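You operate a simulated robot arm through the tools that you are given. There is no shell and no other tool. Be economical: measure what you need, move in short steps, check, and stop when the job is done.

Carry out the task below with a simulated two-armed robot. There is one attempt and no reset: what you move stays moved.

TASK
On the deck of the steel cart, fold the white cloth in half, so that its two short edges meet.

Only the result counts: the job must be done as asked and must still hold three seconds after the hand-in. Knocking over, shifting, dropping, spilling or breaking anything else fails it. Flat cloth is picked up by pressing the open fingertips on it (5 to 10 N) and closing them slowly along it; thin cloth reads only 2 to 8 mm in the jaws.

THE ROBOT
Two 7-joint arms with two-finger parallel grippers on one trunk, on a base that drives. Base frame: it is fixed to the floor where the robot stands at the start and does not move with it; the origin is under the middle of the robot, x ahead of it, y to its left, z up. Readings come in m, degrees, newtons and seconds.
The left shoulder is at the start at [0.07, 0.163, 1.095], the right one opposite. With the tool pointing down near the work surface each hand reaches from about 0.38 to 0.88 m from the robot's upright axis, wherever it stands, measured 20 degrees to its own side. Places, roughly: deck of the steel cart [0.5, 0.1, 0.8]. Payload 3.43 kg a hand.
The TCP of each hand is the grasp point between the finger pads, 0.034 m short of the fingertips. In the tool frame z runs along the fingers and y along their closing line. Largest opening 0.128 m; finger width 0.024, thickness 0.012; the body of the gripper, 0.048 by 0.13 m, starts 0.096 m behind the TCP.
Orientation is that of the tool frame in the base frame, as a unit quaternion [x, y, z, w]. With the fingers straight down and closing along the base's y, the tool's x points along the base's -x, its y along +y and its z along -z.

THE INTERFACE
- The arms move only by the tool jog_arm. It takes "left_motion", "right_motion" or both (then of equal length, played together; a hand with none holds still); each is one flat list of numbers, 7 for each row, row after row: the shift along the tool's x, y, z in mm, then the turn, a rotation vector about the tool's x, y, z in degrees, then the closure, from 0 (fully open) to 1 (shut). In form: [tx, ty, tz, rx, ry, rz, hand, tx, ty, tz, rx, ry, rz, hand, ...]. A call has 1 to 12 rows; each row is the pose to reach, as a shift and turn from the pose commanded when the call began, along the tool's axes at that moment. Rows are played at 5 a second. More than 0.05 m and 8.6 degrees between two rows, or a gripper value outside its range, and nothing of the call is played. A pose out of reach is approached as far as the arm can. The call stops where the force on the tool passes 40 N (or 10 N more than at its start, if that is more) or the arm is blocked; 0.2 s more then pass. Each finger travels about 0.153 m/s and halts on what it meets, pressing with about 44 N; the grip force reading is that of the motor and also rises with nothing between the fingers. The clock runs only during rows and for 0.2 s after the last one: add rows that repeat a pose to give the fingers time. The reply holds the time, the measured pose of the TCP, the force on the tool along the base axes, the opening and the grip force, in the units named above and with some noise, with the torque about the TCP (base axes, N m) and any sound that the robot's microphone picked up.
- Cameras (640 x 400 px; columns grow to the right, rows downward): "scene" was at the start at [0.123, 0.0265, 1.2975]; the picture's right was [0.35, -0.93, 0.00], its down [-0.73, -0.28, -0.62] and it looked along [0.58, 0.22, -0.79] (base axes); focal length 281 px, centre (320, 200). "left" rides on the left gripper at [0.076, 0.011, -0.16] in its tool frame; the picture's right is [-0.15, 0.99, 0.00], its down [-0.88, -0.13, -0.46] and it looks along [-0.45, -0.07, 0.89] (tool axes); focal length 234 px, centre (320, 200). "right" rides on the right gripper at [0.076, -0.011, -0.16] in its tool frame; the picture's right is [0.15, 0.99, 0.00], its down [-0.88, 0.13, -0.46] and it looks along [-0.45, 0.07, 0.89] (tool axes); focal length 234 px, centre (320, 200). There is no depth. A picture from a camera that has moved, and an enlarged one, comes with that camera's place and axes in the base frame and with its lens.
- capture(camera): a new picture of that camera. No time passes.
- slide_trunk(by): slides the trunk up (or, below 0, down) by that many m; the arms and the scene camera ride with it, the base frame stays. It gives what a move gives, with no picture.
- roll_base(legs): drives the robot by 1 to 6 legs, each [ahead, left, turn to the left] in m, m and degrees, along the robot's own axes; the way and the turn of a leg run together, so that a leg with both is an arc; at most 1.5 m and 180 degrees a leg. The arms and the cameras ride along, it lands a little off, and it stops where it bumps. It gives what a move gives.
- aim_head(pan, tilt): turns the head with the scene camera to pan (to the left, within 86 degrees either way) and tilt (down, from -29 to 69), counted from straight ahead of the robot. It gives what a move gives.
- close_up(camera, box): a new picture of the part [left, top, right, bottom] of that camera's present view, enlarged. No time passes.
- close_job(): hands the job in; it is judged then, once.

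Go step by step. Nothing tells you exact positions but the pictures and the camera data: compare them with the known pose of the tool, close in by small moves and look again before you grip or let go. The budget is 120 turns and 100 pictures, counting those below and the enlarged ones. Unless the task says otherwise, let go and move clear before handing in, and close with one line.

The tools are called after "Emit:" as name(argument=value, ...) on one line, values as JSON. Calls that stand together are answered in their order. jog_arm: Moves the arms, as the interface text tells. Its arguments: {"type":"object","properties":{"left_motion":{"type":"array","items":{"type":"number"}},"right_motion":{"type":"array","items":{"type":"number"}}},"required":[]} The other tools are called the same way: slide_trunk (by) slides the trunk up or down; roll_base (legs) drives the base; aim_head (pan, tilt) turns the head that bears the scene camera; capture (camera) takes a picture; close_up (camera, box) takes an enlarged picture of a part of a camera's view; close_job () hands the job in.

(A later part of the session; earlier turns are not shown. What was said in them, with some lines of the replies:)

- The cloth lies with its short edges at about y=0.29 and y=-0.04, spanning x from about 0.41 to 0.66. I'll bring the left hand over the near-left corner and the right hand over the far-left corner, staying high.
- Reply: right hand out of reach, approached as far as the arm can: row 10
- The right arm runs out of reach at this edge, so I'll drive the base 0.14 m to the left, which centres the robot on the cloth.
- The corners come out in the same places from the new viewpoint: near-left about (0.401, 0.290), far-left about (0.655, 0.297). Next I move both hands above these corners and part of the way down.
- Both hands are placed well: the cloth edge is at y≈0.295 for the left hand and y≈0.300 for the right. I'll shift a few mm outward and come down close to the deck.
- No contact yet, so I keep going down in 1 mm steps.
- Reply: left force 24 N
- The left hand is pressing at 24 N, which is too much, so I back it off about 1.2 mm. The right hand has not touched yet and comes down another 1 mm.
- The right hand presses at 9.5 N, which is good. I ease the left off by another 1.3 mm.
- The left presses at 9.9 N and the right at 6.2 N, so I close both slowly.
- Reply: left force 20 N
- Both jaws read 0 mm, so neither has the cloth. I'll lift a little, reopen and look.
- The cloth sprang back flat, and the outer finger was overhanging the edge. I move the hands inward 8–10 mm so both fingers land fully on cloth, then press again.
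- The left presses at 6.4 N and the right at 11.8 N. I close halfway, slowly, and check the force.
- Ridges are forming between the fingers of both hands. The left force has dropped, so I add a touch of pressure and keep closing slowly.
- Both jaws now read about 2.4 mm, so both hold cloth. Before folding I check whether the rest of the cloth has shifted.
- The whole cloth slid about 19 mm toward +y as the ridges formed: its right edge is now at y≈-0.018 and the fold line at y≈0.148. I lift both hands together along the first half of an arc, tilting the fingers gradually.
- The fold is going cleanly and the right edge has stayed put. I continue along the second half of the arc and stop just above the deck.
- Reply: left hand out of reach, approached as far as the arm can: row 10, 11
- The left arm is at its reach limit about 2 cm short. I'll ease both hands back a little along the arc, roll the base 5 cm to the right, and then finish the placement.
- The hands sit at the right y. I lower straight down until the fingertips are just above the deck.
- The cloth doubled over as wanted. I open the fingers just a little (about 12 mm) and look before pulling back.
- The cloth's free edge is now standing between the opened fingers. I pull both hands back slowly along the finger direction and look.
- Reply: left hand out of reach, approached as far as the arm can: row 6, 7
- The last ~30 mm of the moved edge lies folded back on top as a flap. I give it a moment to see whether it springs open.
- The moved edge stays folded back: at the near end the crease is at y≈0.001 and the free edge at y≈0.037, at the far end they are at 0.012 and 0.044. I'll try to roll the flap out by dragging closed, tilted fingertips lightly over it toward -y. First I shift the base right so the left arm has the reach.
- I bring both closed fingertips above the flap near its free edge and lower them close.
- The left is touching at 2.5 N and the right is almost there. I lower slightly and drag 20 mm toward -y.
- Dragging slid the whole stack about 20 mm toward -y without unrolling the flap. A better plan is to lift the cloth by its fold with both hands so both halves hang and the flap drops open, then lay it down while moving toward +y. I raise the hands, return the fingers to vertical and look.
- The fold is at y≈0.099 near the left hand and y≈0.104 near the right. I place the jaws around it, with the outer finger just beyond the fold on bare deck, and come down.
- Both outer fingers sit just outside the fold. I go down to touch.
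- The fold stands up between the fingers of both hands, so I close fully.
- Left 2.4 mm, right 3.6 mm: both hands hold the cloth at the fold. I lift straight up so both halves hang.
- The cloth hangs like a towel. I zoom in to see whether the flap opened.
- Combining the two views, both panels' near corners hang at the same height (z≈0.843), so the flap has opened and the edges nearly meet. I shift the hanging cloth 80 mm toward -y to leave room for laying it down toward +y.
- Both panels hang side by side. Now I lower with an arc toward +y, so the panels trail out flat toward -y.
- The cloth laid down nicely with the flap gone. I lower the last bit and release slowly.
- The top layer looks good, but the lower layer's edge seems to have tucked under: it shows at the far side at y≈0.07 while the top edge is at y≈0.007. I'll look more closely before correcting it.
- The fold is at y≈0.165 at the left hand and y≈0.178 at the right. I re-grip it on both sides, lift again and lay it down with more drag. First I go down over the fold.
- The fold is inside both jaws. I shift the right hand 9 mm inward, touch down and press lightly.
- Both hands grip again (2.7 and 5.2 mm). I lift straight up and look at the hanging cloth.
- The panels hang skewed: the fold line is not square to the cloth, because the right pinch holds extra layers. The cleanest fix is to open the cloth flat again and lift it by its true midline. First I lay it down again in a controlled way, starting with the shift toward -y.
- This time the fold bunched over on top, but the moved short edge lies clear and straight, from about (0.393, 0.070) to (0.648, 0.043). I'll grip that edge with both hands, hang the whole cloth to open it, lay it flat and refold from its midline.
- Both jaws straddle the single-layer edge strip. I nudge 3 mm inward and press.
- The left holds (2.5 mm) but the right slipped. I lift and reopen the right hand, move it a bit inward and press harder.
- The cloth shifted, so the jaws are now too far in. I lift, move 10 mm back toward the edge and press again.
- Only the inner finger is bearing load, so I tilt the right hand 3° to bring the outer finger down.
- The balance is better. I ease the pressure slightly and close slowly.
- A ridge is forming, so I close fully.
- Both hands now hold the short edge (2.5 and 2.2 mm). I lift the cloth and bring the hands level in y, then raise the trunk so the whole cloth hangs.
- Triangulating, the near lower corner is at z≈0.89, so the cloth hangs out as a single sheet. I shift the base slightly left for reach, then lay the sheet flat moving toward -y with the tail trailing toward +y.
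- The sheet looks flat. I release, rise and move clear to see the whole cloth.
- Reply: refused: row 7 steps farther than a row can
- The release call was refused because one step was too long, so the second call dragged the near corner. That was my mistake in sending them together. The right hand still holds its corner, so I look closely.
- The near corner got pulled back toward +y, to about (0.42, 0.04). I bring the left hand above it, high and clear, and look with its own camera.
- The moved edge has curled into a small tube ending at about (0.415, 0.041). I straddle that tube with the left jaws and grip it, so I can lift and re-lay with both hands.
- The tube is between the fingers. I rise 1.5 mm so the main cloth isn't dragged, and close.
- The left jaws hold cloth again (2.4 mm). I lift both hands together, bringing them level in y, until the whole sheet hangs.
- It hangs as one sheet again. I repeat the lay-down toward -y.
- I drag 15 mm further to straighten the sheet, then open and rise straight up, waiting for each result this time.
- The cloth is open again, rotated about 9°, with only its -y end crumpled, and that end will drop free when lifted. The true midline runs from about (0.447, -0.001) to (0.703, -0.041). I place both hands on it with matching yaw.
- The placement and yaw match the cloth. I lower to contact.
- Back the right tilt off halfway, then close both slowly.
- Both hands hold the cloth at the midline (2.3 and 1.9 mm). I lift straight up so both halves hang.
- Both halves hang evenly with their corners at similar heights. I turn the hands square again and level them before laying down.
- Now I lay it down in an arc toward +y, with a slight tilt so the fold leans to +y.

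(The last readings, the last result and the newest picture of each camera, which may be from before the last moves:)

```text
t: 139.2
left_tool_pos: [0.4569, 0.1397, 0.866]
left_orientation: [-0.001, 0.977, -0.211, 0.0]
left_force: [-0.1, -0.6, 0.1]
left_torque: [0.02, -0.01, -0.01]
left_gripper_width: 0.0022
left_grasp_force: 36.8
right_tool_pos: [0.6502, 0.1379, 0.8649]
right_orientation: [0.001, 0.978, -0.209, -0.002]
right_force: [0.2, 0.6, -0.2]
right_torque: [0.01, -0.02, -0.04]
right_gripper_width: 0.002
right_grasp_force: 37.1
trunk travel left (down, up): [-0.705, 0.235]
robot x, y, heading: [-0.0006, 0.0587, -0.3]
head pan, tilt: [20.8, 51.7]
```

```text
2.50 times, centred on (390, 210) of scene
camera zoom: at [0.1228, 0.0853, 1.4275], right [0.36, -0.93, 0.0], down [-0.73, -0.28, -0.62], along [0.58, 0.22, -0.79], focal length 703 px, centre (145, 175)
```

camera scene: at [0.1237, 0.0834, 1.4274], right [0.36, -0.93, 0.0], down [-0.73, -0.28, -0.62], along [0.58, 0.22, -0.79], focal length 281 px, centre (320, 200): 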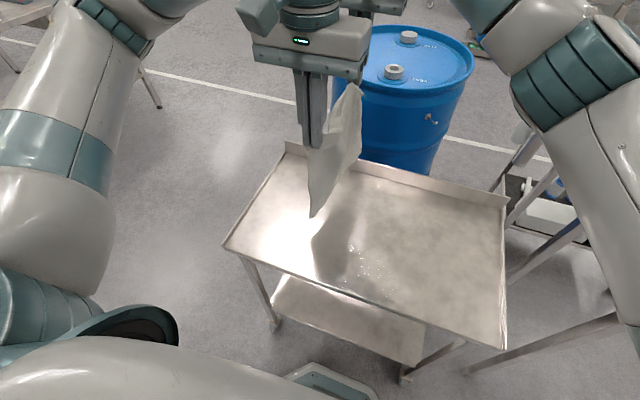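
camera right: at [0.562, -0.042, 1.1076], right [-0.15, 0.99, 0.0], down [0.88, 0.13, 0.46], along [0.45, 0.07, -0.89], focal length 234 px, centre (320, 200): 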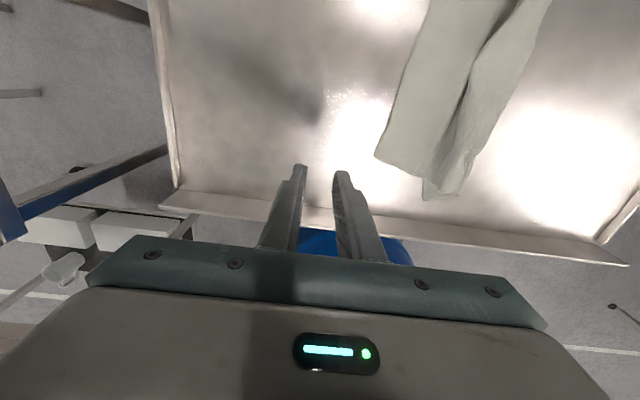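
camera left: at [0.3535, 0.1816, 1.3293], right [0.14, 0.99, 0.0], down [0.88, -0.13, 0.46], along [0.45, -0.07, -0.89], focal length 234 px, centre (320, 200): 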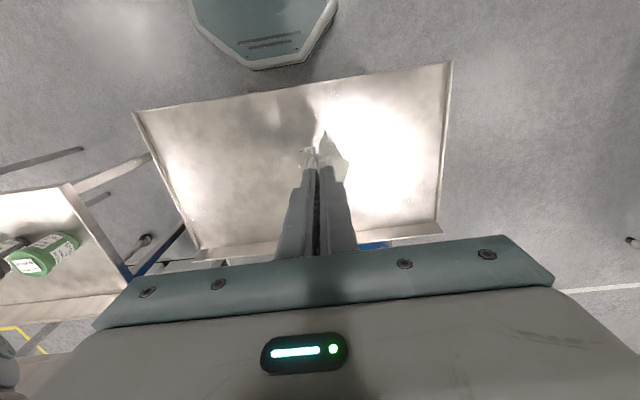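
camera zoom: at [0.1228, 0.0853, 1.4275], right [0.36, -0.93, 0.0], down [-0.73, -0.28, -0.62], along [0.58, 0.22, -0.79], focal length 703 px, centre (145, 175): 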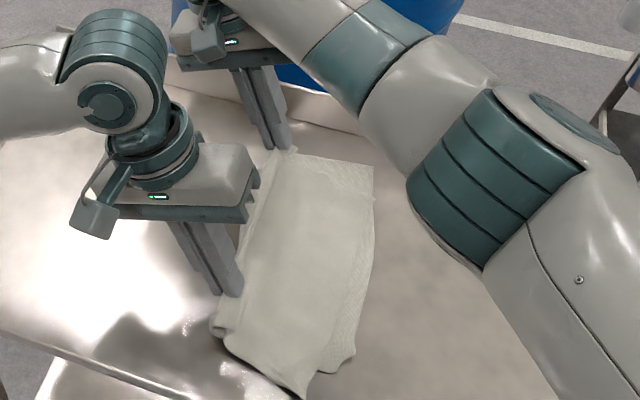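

The edges nearly line up, but the layers are offset sideways in x; I moved in x while the tails were touching down. I'm still holding the fold, so I retrace the path up to hang it again and will re-lay without any sideways motion.

Emit:
jog_arm(left_motion=[0, -15.4, -15, -2, 0, 0, 1, 0, -33.6, -28.8, -4, 0, 0, 1, 0, -53.2, -40.9, -6, 0, 0, 1, 0, -73.8, -50.3, -9, 0, 0, 1, 0, -95.5, -57.1, -12, 0, 0, 1, 0, -115.9, -61.2, -15, 0, 0, 1, 0, -136, -62, -18, 0, 0, 1, 0, -154.9, -60.2, -20, 0, 0, 1, 0, -172.8, -58.8, -22, 0, 0, 1, 0, -187.7, -67.5, -24, 0, 0, 1, 0, -197.7, -82.7, -24, 0, 0, 1, 0, -205.1, -99.1, -24, 0, 0, 1], right_motion=[0, -15.4, -15, -2, 0, 0, 1, 0, -33.6, -28.8, -4, 0, 0, 1, 0, -53.2, -40.9, -6, 0, 0, 1, 0, -73.8, -50.3, -9, 0, 0, 1, 0, -95.5, -57.1, -12, 0, 0, 1, 0, -115.9, -61.2, -15, 0, 0, 1, 0, -136, -62, -18, 0, 0, 1, 0, -154.9, -60.2, -20, 0, 0, 1, 0, -172.8, -58.8, -22, 0, 0, 1, 0, -187.7, -67.5, -24, 0, 0, 1, 0, -197.7, -82.7, -24, 0, 0, 1, 0, -205.1, -99.1, -24, 0, 0, 1])

Emit:
jog_arm(left_motion=[0, 0, -10, 0, 0, 0, 1, 0, 0, -20, 0, 0, 0, 1, 0, 0, -20, 0, 0, 0, 1, 0, 0, -20, 0, 0, 0, 1, 0, 0, -20, 0, 0, 0, 1, 0, 0, -20, 0, 0, 0, 1, 0, 0, -20, 0, 0, 0, 1, 0, 0, -20, 0, 0, 0, 1, 0, 0, -20, 0, 0, 0, 1], right_motion=[0, 0, -10, 0, 0, 0, 1, 0, 0, -20, 0, 0, 0, 1, 0, 0, -20, 0, 0, 0, 1, 0, 0, -20, 0, 0, 0, 1, 0, 0, -20, 0, 0, 0, 1, 0, 0, -20, 0, 0, 0, 1, 0, 0, -20, 0, 0, 0, 1, 0, 0, -20, 0, 0, 0, 1, 0, 0, -20, 0, 0, 0, 1])

Emit:
close_up(camera="scene", box=[340, 150, 460, 290])

```text
t: 141.8
left_tool_pos: [0.4563, -0.0078, 1.0402]
left_orientation: [0.0, 1.0, -0.001, 0.001]
left_force: [0.4, -1.0, -0.2]
left_torque: [-0.01, 0.0, -0.01]
left_gripper_width: 0.0024
left_grasp_force: 36.8
right_tool_pos: [0.6513, -0.0101, 1.0388]
right_orientation: [0.001, 1.0, -0.001, -0.002]
right_force: [0.3, 0.8, -0.3]
right_torque: [-0.02, 0.02, -0.02]
right_gripper_width: 0.0023
right_grasp_force: 36.9
trunk travel left (down, up): [-0.705, 0.235]
robot x, y, heading: [-0.0012, 0.059, -0.1]
head pan, tilt: [20.8, 51.7]
```

```text
t: 143.8
left_tool_pos: [0.4579, -0.0075, 1.0592]
left_orientation: [0.001, 1.0, -0.003, 0.0]
left_force: [0.4, -0.4, -0.3]
left_torque: [-0.05, 0.02, -0.02]
left_gripper_width: 0.0023
left_grasp_force: 36.6
right_tool_pos: [0.6496, -0.01, 1.0604]
right_orientation: [0.001, 1.0, 0.0, -0.003]
right_force: [0.1, 0.0, 0.3]
right_torque: [0.01, 0.02, 0.02]
right_gripper_width: 0.0021
right_grasp_force: 37.2
trunk travel left (down, up): [-0.705, 0.235]
robot x, y, heading: [-0.0002, 0.0597, 0.0]
head pan, tilt: [20.8, 51.7]
```

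```text
2.86 times, centred on (400, 220) of scene
camera zoom: at [0.1231, 0.0835, 1.4275], right [0.36, -0.93, 0.0], down [-0.73, -0.28, -0.62], along [0.58, 0.22, -0.79], focal length 804 px, centre (91, 143)
```

zoom: 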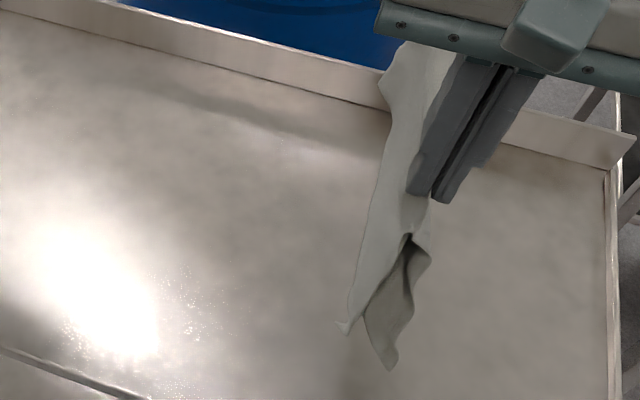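

Hanging, the two panels now line up within about 17 mm in x. I lay it down slowly with no sideways motion.

Emit:
jog_arm(left_motion=[0, 0, 20, 0, 0, 0, 1, 0, 0, 38, 0, 0, 0, 1, 0, 2, 50, 0, 0, 0, 1, 0, 6, 60, 0, 0, 0, 1, 0, 13, 68, 0, 0, 0, 1, 0, 21, 73, 0, 0, 0, 1, 0, 30, 76, 0, 0, 0, 1, 0, 39, 79, 0, 0, 0, 1, 0, 48, 82, 0, 0, 0, 1, 0, 57, 86, 0, 0, 0, 1, 0, 66, 91, 0, 0, 0, 1, 0, 75, 97, 0, 0, 0, 1], right_motion=[0, 0, 20, 0, 0, 0, 1, 0, 0, 38, 0, 0, 0, 1, 0, 2, 50, 0, 0, 0, 1, 0, 6, 60, 0, 0, 0, 1, 0, 13, 68, 0, 0, 0, 1, 0, 21, 73, 0, 0, 0, 1, 0, 30, 76, 0, 0, 0, 1, 0, 39, 79, 0, 0, 0, 1, 0, 48, 82, 0, 0, 0, 1, 0, 57, 86, 0, 0, 0, 1, 0, 66, 91, 0, 0, 0, 1, 0, 75, 97, 0, 0, 0, 1])

Emit:
jog_arm(left_motion=[0, 8, 6, 2, 0, 0, 1, 0, 17, 13.5, 4, 0, 0, 1, 0, 25, 21, 6, 0, 0, 1, 0, 32.5, 29.5, 8, 0, 0, 1, 0, 40, 38, 10, 0, 0, 1, 0, 47, 47.5, 12, 0, 0, 1, 0, 53, 57, 14, 0, 0, 1, 0, 59, 67, 16, 0, 0, 1, 0, 64, 77, 18, 0, 0, 1, 0, 68.5, 87, 20, 0, 0, 1, 0, 72, 97, 22, 0, 0, 1, 0, 74, 105, 24, 0, 0, 1], right_motion=[0, 8, 6, 2, 0, 0, 1, 0, 17, 13.5, 4, 0, 0, 1, 0, 25, 21, 6, 0, 0, 1, 0, 32.5, 29.5, 8, 0, 0, 1, 0, 40, 38, 10, 0, 0, 1, 0, 47, 47.5, 12, 0, 0, 1, 0, 53, 57, 14, 0, 0, 1, 0, 59, 67, 16, 0, 0, 1, 0, 64, 77, 18, 0, 0, 1, 0, 68.5, 87, 20, 0, 0, 1, 0, 72, 97, 22, 0, 0, 1, 0, 74, 105, 24, 0, 0, 1])

Emit:
close_up(camera="scene", box=[310, 160, 470, 290])

```text
t: 146.4
left_tool_pos: [0.4569, 0.0694, 0.9602]
left_orientation: [-0.001, 1.0, -0.001, -0.001]
left_force: [-0.2, 0.5, 0.3]
left_torque: [-0.07, 0.0, 0.0]
left_gripper_width: 0.0023
left_grasp_force: 36.6
right_tool_pos: [0.6493, 0.0674, 0.9626]
right_orientation: [0.001, 1.0, 0.0, -0.002]
right_force: [0.6, 0.2, 0.4]
right_torque: [-0.07, -0.04, 0.0]
right_gripper_width: 0.0019
right_grasp_force: 36.7
trunk travel left (down, up): [-0.705, 0.235]
robot x, y, heading: [0.001, 0.0598, 0.0]
head pan, tilt: [20.8, 51.7]
```

```text
t: 149.0
left_tool_pos: [0.4575, 0.1418, 0.8565]
left_orientation: [-0.001, 0.977, -0.211, 0.0]
left_force: [-0.3, 0.2, 0.1]
left_torque: [0.03, 0.0, 0.01]
left_gripper_width: 0.002
left_grasp_force: 37.2
right_tool_pos: [0.6501, 0.1403, 0.8571]
right_orientation: [0.0, 0.978, -0.209, -0.002]
right_force: [0.2, 0.3, 0.4]
right_torque: [0.0, -0.03, -0.01]
right_gripper_width: 0.0019
right_grasp_force: 36.5
trunk travel left (down, up): [-0.705, 0.235]
robot x, y, heading: [0.0001, 0.0592, 0.2]
head pan, tilt: [20.8, 51.7]
```

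```text
3.08 times, centred on (390, 225) of scene
camera zoom: at [0.1229, 0.0846, 1.4275], right [0.36, -0.93, 0.0], down [-0.73, -0.28, -0.62], along [0.58, 0.22, -0.79], focal length 865 px, centre (105, 123)
```

zoom: 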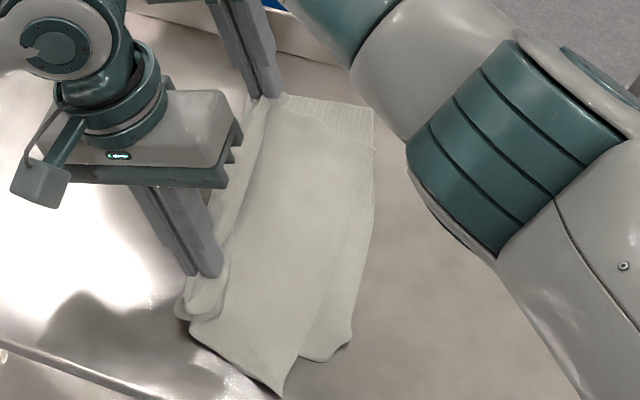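

The layers still differ mainly at the near end: the top near corner is at about (0.393, 0.048), the bottom one at (0.449, 0.009), with slack pleated near the fold. I'll lower, release the fold and retreat along the fingers; then I can pull the top near corner, which lies on bare steel, into place.

Emit:
jog_arm(left_motion=[0, 3, 6.5, 0, 0, 0, 1, 0, 5.7, 12.8, 0, 0, 0, 1, 0, 5.7, 12.8, 0, 0, 0, 0.95, 0, 5.7, 12.8, 0, 0, 0, 0.9, 0, 5.7, 12.8, 0, 0, 0, 0.86, 0, 5.7, 12.8, 0, 0, 0, 0.86, 0, 5.7, 0, 0, 0, 0, 0.86, 0, 5.7, -20, 0, 0, 0, 0.86, 0, 5.7, -50, 0, 0, 0, 0.86, 0, 5.7, -80, 0, 0, 0, 0.86], right_motion=[0, 3, 6.5, 0, 0, 0, 1, 0, 5.7, 12.8, 0, 0, 0, 1, 0, 5.7, 12.8, 0, 0, 0, 0.95, 0, 5.7, 12.8, 0, 0, 0, 0.9, 0, 5.7, 12.8, 0, 0, 0, 0.86, 0, 5.7, 12.8, 0, 0, 0, 0.86, 0, 5.7, 0, 0, 0, 0, 0.86, 0, 5.7, -20, 0, 0, 0, 0.86, 0, 5.7, -50, 0, 0, 0, 0.86, 0, 5.7, -80, 0, 0, 0, 0.86])

```text
t: 151.2
left_tool_pos: [0.455, 0.1784, 0.9282]
left_orientation: [-0.001, 0.978, -0.21, 0.0]
left_force: [-0.4, 0.3, 0.1]
left_torque: [0.0, -0.01, 0.02]
left_gripper_width: 0.0178
left_grasp_force: 0.0
right_tool_pos: [0.6497, 0.1808, 0.9295]
right_orientation: [-0.001, 0.978, -0.207, -0.002]
right_force: [1.2, 0.3, 0.8]
right_torque: [-0.02, -0.05, 0.0]
right_gripper_width: 0.0178
right_grasp_force: 0.0
trunk travel left (down, up): [-0.705, 0.235]
robot x, y, heading: [0.0001, 0.0555, -0.1]
head pan, tilt: [20.8, 51.7]
```

Emit:
jog_arm(left_motion=[0, 14.3, -8.8, -2.7, 0, 0, 0.75, 0, 28.7, -17.6, -5.3, 0, 0, 0.75, 0, 43, -26.3, -8, 0, 0, 0.75, 0, 57.3, -35, -10.7, 0, 0, 0.75, 0, 71.7, -43.9, -13.3, 0, 0, 0.75, 0, 86, -52.7, -16, 0, 0, 0.75, 0, 100.3, -61.4, -18.7, 0, 0, 0.75, 0, 114.7, -70.2, -21.3, 0, 0, 0.75, 0, 129, -79, -24, 0, 0, 0.75], right_motion=[0, -39.3, 12.7, -2.7, 0, 0, 0.75, 0, -78.7, 25.3, -5.3, 0, 0, 0.75, 0, -118, 38, -8, 0, 0, 0.75, 0, -157.3, 50.7, -10.7, 0, 0, 0.75, 0, -196.7, 63.3, -13.3, 0, 0, 0.75, 0, -236, 76, -16, 0, 0, 0.75, 0, -275.3, 88.7, -18.7, 0, 0, 0.75, 0, -314.7, 101.3, -21.3, 0, 0, 0.75, 0, -354, 114, -24, 0, 0, 0.75])

Emit:
close_up(camera="scene", box=[290, 150, 470, 290])

```text
t: 153.2
left_tool_pos: [0.4568, 0.328, 0.949]
left_orientation: [-0.001, 1.0, -0.001, 0.001]
left_force: [0.0, -0.6, 0.4]
left_torque: [0.02, -0.02, -0.01]
left_gripper_width: 0.0323
left_grasp_force: 0.1
right_tool_pos: [0.6488, -0.1951, 0.9706]
right_orientation: [0.001, 1.0, 0.001, -0.002]
right_force: [0.7, 0.4, -0.4]
right_torque: [0.03, 0.02, 0.01]
right_gripper_width: 0.0319
right_grasp_force: 0.1
trunk travel left (down, up): [-0.705, 0.235]
robot x, y, heading: [-0.0013, 0.0567, 0.0]
head pan, tilt: [20.8, 51.7]
```

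```text
2.86 times, centred on (380, 220) of scene
camera zoom: at [0.1222, 0.082, 1.4276], right [0.36, -0.93, 0.0], down [-0.73, -0.28, -0.62], along [0.58, 0.22, -0.78], focal length 804 px, centre (149, 143)
```

zoom: 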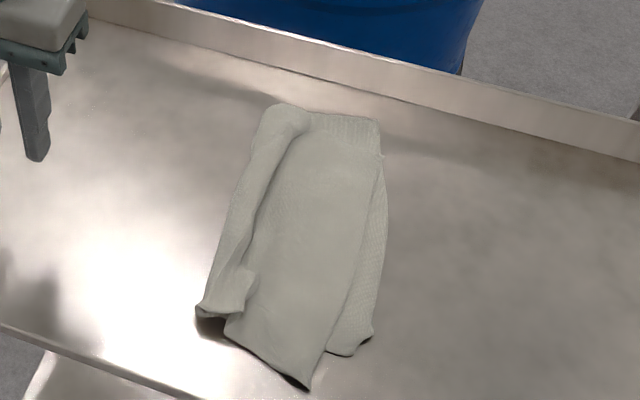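

The far corners nearly match; the top layer's near corner needs to go about +50 mm in x and -35 mm in y. I bring the left hand over that corner, on bare steel beyond the bottom layer, to pinch and pull it.

Emit:
jog_arm(left_motion=[7, -40, 0, 0, 0, 0, 0.75, 14, -80, 0, 0, 0, 0, 0.75, 22, -120, 0, 0, 0, 0, 0.75, 30, -160, 0, 0, 0, 0, 0.75, 38, -200, 0, 0, 0, 0, 0.75, 44, -240, 0, 0, 0, 0, 0.75, 44, -250, 40, 0, 0, 0, 0.75, 44, -250, 80, 0, 0, 0, 0.75, 44, -250, 104, 0, 0, 0, 0.75, 44, -250, 110, 0, 0, 0, 0.75, 44, -250, 112.5, 0, 0, 0, 0.75, 44, -250, 112.5, 0, 0, 0, 0.75])

```text
t: 155.8
left_tool_pos: [0.4126, 0.0785, 0.8356]
left_orientation: [0.0, 1.0, -0.002, -0.001]
left_force: [-0.4, -1.1, 6.7]
left_torque: [0.05, -0.08, 0.02]
left_gripper_width: 0.0318
left_grasp_force: 0.1
right_tool_pos: [0.6497, -0.1937, 0.9688]
right_orientation: [0.001, 1.0, 0.0, -0.001]
right_force: [0.0, -0.8, 0.4]
right_torque: [0.04, -0.01, 0.0]
right_gripper_width: 0.0321
right_grasp_force: 0.1
trunk travel left (down, up): [-0.705, 0.235]
robot x, y, heading: [-0.0006, 0.0554, -0.0]
head pan, tilt: [20.8, 51.7]
```

Contact at 6.7 N, well balanced. I close slowly.

Emit:
jog_arm(left_motion=[0, 0, 0.2, 0, 0, 0, 0.77, 0, 0, 0.2, 0, 0, 0, 0.79, 0, 0, 0.2, 0, 0, 0, 0.81, 0, 0, 0.2, 0, 0, 0, 0.83, 0, 0, 0.2, 0, 0, 0, 0.85, 0, 0, 0.2, 0, 0, 0, 0.87, 0, 0, 0.2, 0, 0, 0, 0.89, 0, 0, 0.2, 0, 0, 0, 0.92, 0, 0, 0.2, 0, 0, 0, 0.95, 0, 0, 0.2, 0, 0, 0, 0.98, 0, 0, 0.2, 0, 0, 0, 1, 0, 0, 0.2, 0, 0, 0, 1])

```text
t: 158.4
left_tool_pos: [0.4124, 0.0791, 0.8363]
left_orientation: [0.0, 1.0, -0.001, 0.001]
left_force: [-0.1, 1.7, 16.4]
left_torque: [0.05, -0.16, 0.0]
left_gripper_width: 0.0017
left_grasp_force: 36.4
right_tool_pos: [0.6479, -0.1932, 0.9696]
right_orientation: [0.001, 1.0, 0.0, -0.002]
right_force: [0.6, -0.6, -0.4]
right_torque: [0.01, 0.0, 0.01]
right_gripper_width: 0.0316
right_grasp_force: 0.1
trunk travel left (down, up): [-0.705, 0.235]
robot x, y, heading: [-0.0008, 0.0547, -0.1]
head pan, tilt: [20.8, 51.7]
```

The corner is gripped. I lift slightly, pull it to +x and -y, lower and release.

Emit:
jog_arm(left_motion=[0, 0, -6, 0, 0, 0, 1, 0, -6, -12, 0, 0, 0, 1, -8, -14, -12, 0, 0, 0, 1, -16, -22, -12, 0, 0, 0, 1, -24, -30, -12, 0, 0, 0, 1, -32, -36, -12, 0, 0, 0, 1, -40, -39, -12, 0, 0, 0, 1, -48, -39, -12, 0, 0, 0, 1, -52, -39, -8, 0, 0, 0, 1, -52, -39, -3, 0, 0, 0, 1])

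Emit:
jog_arm(left_motion=[0, 0, 0, 0, 0, 0, 0.96, 0, 0, 0, 0, 0, 0, 0.92, 0, 0, 0, 0, 0, 0, 0.88, 0, 0, 0, 0, 0, 0, 0.84, 0, 0, 0, 0, 0, 0, 0.84, 0, 0, -20, 0, 0, 0, 0.84, 0, 0, -60, 0, 0, 0, 0.84, 0, 0, -95, 0, 0, 0, 0.84])

```text
t: 160.6
left_tool_pos: [0.4651, 0.0385, 0.8392]
left_orientation: [0.0, 1.0, -0.002, 0.0]
left_force: [0.6, -0.3, 1.0]
left_torque: [0.01, -0.01, 0.04]
left_gripper_width: 0.0017
left_grasp_force: 36.3
right_tool_pos: [0.6501, -0.194, 0.9696]
right_orientation: [0.001, 1.0, -0.001, -0.002]
right_force: [0.2, -0.3, -0.4]
right_torque: [-0.03, 0.0, -0.01]
right_gripper_width: 0.0318
right_grasp_force: 0.1
trunk travel left (down, up): [-0.705, 0.235]
robot x, y, heading: [0.0006, 0.0612, -0.1]
head pan, tilt: [20.8, 51.7]
```

```text
t: 162.4
left_tool_pos: [0.4645, 0.0419, 0.9334]
left_orientation: [0.0, 1.0, -0.001, -0.001]
left_force: [-0.7, 0.2, 1.0]
left_torque: [-0.01, 0.01, 0.0]
left_gripper_width: 0.0202
left_grasp_force: 0.2
right_tool_pos: [0.6503, -0.1931, 0.9693]
right_orientation: [0.001, 1.0, 0.0, -0.002]
right_force: [0.0, 0.3, -0.4]
right_torque: [0.03, 0.0, 0.01]
right_gripper_width: 0.0322
right_grasp_force: 0.1
trunk travel left (down, up): [-0.705, 0.235]
robot x, y, heading: [0.0011, 0.0583, 0.3]
head pan, tilt: [20.8, 51.7]
```

I move the left hand clear and look at the result.

Emit:
jog_arm(left_motion=[0, 45, -5, 0, 0, 0, 0.84, 0, 90, -10, 0, 0, 0, 0.84, 0, 135, -10, 0, 0, 0, 0.84, 0, 180, -10, 0, 0, 0, 0.84, 0, 225, -10, 0, 0, 0, 0.84, 0, 270, -10, 0, 0, 0, 0.84, 0, 300, -10, 0, 0, 0, 0.84])

Emit:
close_up(camera="scene", box=[290, 150, 470, 290])

```text
t: 164.0
left_tool_pos: [0.4646, 0.3421, 0.9428]
left_orientation: [0.0, 1.0, -0.002, 0.0]
left_force: [-0.3, -0.2, 0.0]
left_torque: [0.02, 0.02, 0.02]
left_gripper_width: 0.0206
left_grasp_force: 0.1
right_tool_pos: [0.6489, -0.1942, 0.9698]
right_orientation: [0.002, 1.0, 0.0, -0.002]
right_force: [0.1, -1.4, 0.3]
right_torque: [-0.02, -0.01, -0.04]
right_gripper_width: 0.032
right_grasp_force: 0.1
trunk travel left (down, up): [-0.705, 0.235]
robot x, y, heading: [-0.0001, 0.0571, 0.4]
head pan, tilt: [20.8, 51.7]
```

```text
2.86 times, centred on (380, 220) of scene
camera zoom: at [0.1225, 0.0843, 1.4275], right [0.36, -0.93, 0.0], down [-0.73, -0.28, -0.62], along [0.58, 0.22, -0.79], focal length 804 px, centre (149, 143)
```

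zoom: 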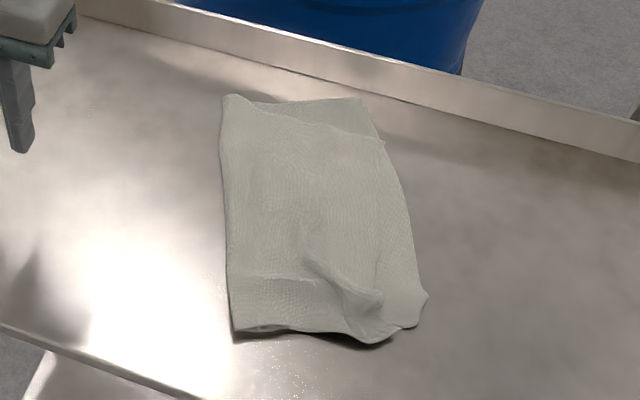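

The pleat has gone and the near end now meets well. By my estimate the top layer's far corner at (0.669, 0.046) is still about 48 mm in x and 30 mm in y from the bottom one. I have no pictures left, so I'll try a light pinch of the top layer there with the right hand and judge by the jaw reading.

Emit:
jog_arm(right_motion=[0, 45, 0, 0, 0, 0, 0.75, 0, 90, 0, 0, 0, 0, 0.75, 0, 135, 0, 0, 0, 0, 0.75, 0, 180, 0, 0, 0, 0, 0.75, -3, 225, 0, 0, 0, 0, 0.75, -3, 265, 0, 0, 0, 0, 0.75, -3, 265, 45, 0, 0, 0, 0.75, -3, 265, 90, 0, 0, 0, 0.75, -3, 265, 118, 0, 0, 0, 0.75, -3, 265, 127, 0, 0, 0, 0.75, -3, 265, 130.5, 0, 0, 0, 0.75, -3, 265, 130.5, 0, 0, 0, 0.75])

```text
t: 166.6
left_tool_pos: [0.4649, 0.3411, 0.9424]
left_orientation: [0.0, 1.0, -0.002, 0.0]
left_force: [-0.4, -0.4, 0.6]
left_torque: [0.03, 0.01, 0.01]
left_gripper_width: 0.0205
left_grasp_force: 0.2
right_tool_pos: [0.6536, 0.0733, 0.8382]
right_orientation: [0.002, 1.0, 0.0, -0.001]
right_force: [0.2, -0.2, 0.2]
right_torque: [-0.03, -0.01, -0.05]
right_gripper_width: 0.0321
right_grasp_force: 0.1
trunk travel left (down, up): [-0.705, 0.235]
robot x, y, heading: [-0.0011, 0.057, 0.1]
head pan, tilt: [20.8, 51.7]
```

Emit:
jog_arm(right_motion=[0, 0, 0.5, 0, 0, 0, 0.75, 0, 0, 1, 0, 0, 0, 0.75, 0, 0, 1.4, 0, 0, 0, 0.75, 0, 0, 1.4, 0, 0, 0, 0.75])

```text
t: 167.6
left_tool_pos: [0.4656, 0.3406, 0.9432]
left_orientation: [0.0, 1.0, -0.002, 0.001]
left_force: [0.5, -0.4, 0.1]
left_torque: [-0.01, 0.0, 0.0]
left_gripper_width: 0.0203
left_grasp_force: 0.1
right_tool_pos: [0.6534, 0.073, 0.8377]
right_orientation: [0.001, 1.0, 0.0, -0.002]
right_force: [1.2, -0.6, 2.8]
right_torque: [-0.05, -0.02, 0.02]
right_gripper_width: 0.0323
right_grasp_force: 0.2
trunk travel left (down, up): [-0.705, 0.235]
robot x, y, heading: [0.0002, 0.0569, 0.3]
head pan, tilt: [20.8, 51.7]
```

Emit:
jog_arm(right_motion=[0, 0, 0.3, 0, 0, 0, 0.75, 0, 0, 0.3, 0, 0, 0, 0.77, 0, 0, 0.3, 0, 0, 0, 0.79, 0, 0, 0.3, 0, 0, 0, 0.81, 0, 0, 0.3, 0, 0, 0, 0.83, 0, 0, 0.3, 0, 0, 0, 0.85, 0, 0, 0.3, 0, 0, 0, 0.88, 0, 0, 0.3, 0, 0, 0, 0.91, 0, 0, 0.3, 0, 0, 0, 0.94, 0, 0, 0.3, 0, 0, 0, 0.97, 0, 0, 0.3, 0, 0, 0, 1, 0, 0, 0.3, 0, 0, 0, 1])

```text
t: 170.2
left_tool_pos: [0.4638, 0.3398, 0.942]
left_orientation: [0.0, 1.0, -0.002, 0.0]
left_force: [-0.6, 0.2, -0.4]
left_torque: [-0.01, 0.02, -0.04]
left_gripper_width: 0.0204
left_grasp_force: 0.1
right_tool_pos: [0.6535, 0.0736, 0.8355]
right_orientation: [0.001, 1.0, 0.001, -0.001]
right_force: [0.7, -0.3, 6.4]
right_torque: [-0.02, 0.0, 0.01]
right_gripper_width: 0.0001
right_grasp_force: 32.8
trunk travel left (down, up): [-0.705, 0.235]
robot x, y, heading: [-0.0004, 0.0587, 0.2]
head pan, tilt: [20.8, 51.7]
```

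It slipped off, so I reopen and try once more with firmer pressure, slightly further in.

Emit:
jog_arm(right_motion=[0, 0, -12, 0, 0, 0, 1, 0, 0, -12, 0, 0, 0, 0.85, 0, 6, -12, 0, 0, 0, 0.72, 0, 6, -6, 0, 0, 0, 0.72, 0, 6, -1.5, 0, 0, 0, 0.72, 0, 6, 0, 0, 0, 0, 0.72, 0, 6, 0.5, 0, 0, 0, 0.72, 0, 6, 0.5, 0, 0, 0, 0.72])

```text
t: 172.0
left_tool_pos: [0.4639, 0.3401, 0.9431]
left_orientation: [0.0, 1.0, -0.002, 0.0]
left_force: [0.1, -0.9, -0.3]
left_torque: [0.02, -0.03, -0.01]
left_gripper_width: 0.0204
left_grasp_force: 0.1
right_tool_pos: [0.6518, 0.0786, 0.8354]
right_orientation: [0.001, 1.0, 0.001, -0.001]
right_force: [0.6, -0.8, 7.5]
right_torque: [-0.04, 0.0, 0.0]
right_gripper_width: 0.0358
right_grasp_force: 0.1
trunk travel left (down, up): [-0.705, 0.235]
robot x, y, heading: [0.0026, 0.0543, 0.2]
head pan, tilt: [20.8, 51.7]
```

Emit:
jog_arm(right_motion=[0, 0, 0.2, 0, 0, 0, 0.74, 0, 0, 0.2, 0, 0, 0, 0.76, 0, 0, 0.2, 0, 0, 0, 0.78, 0, 0, 0.2, 0, 0, 0, 0.8, 0, 0, 0.2, 0, 0, 0, 0.82, 0, 0, 0.2, 0, 0, 0, 0.84, 0, 0, 0.2, 0, 0, 0, 0.86, 0, 0, 0.2, 0, 0, 0, 0.89, 0, 0, 0.2, 0, 0, 0, 0.92, 0, 0, 0.2, 0, 0, 0, 0.96, 0, 0, 0.2, 0, 0, 0, 1, 0, 0, 0.2, 0, 0, 0, 1])

```text
t: 174.6
left_tool_pos: [0.4639, 0.3405, 0.9428]
left_orientation: [0.0, 1.0, -0.001, 0.0]
left_force: [-0.3, 0.4, 0.7]
left_torque: [0.01, 0.02, 0.0]
left_gripper_width: 0.0205
left_grasp_force: 0.1
right_tool_pos: [0.6528, 0.0794, 0.8365]
right_orientation: [0.001, 1.0, 0.0, -0.002]
right_force: [-0.2, -1.5, 9.8]
right_torque: [-0.06, 0.01, 0.02]
right_gripper_width: 0.0033
right_grasp_force: 38.4
trunk travel left (down, up): [-0.705, 0.235]
robot x, y, heading: [-0.0038, 0.0552, 0.2]
head pan, tilt: [20.8, 51.7]
```

The reading is 3.3 mm, so it holds mostly the top layer. I lift slightly and ease it toward the bottom corner, then lower.

Emit:
jog_arm(right_motion=[0, 0, -8, 0, 0, 0, 1, 0, 0, -15, 0, 0, 0, 1, -8, 5, -15, 0, 0, 0, 1, -16, 10, -15, 0, 0, 0, 1, -24, 15, -15, 0, 0, 0, 1, -32, 20, -15, 0, 0, 0, 1, -38, 24, -15, 0, 0, 0, 1, -38, 24, -9, 0, 0, 0, 1, -38, 24, -4, 0, 0, 0, 1])

```text
t: 176.6
left_tool_pos: [0.4655, 0.3408, 0.9421]
left_orientation: [0.001, 1.0, -0.002, 0.0]
left_force: [-0.8, 0.6, 0.4]
left_torque: [0.03, 0.02, 0.02]
left_gripper_width: 0.0204
left_grasp_force: 0.1
right_tool_pos: [0.6912, 0.1025, 0.8402]
right_orientation: [0.002, 1.0, 0.0, -0.002]
right_force: [-0.3, 0.2, 0.8]
right_torque: [-0.05, 0.02, 0.02]
right_gripper_width: 0.0037
right_grasp_force: 38.0
trunk travel left (down, up): [-0.705, 0.235]
robot x, y, heading: [-0.0014, 0.0562, 0.1]
head pan, tilt: [20.8, 51.7]
```

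I open slowly and rise straight up.

Emit:
jog_arm(right_motion=[0, 0, 0, 0, 0, 0, 0.96, 0, 0, 0, 0, 0, 0, 0.92, 0, 0, 0, 0, 0, 0, 0.88, 0, 0, 0, 0, 0, 0, 0.82, 0, 0, 0, 0, 0, 0, 0.82, 0, 0, -20, 0, 0, 0, 0.82, 0, 0, -60, 0, 0, 0, 0.82, 0, 0, -100, 0, 0, 0, 0.82, 0, -40, -120, 0, 0, 0, 0.82, 0, -80, -120, 0, 0, 0, 0.82, 0, -120, -120, 0, 0, 0, 0.82, 0, -160, -120, 0, 0, 0, 0.82])

Emit:
capture(camera="scene")

```text
t: 179.2
left_tool_pos: [0.465, 0.3392, 0.9429]
left_orientation: [0.0, 1.0, -0.001, 0.0]
left_force: [0.2, -0.6, -0.1]
left_torque: [-0.01, -0.01, -0.02]
left_gripper_width: 0.0202
left_grasp_force: 0.0
right_tool_pos: [0.6909, -0.0593, 0.958]
right_orientation: [0.0, 1.0, 0.001, -0.002]
right_force: [0.5, 0.2, -0.3]
right_torque: [0.03, 0.0, 0.02]
right_gripper_width: 0.0228
right_grasp_force: 0.1
trunk travel left (down, up): [-0.705, 0.235]
robot x, y, heading: [0.0028, 0.0631, -0.1]
head pan, tilt: [20.8, 51.7]
```

```text
refused: no pictures are left
```

No pictures remain, and both hands are open and clear of the cloth, so I hand in.

Emit:
close_job()

```text
The job is handed in.
```

The white cloth is folded in half on the cart deck and handed in, but I can't confirm that its short edges meet. In my last picture the near corners roughly met, while the far corners were about 5 cm apart. I then made one more pull on the far corner without being able to see it, because I had no pictures left.
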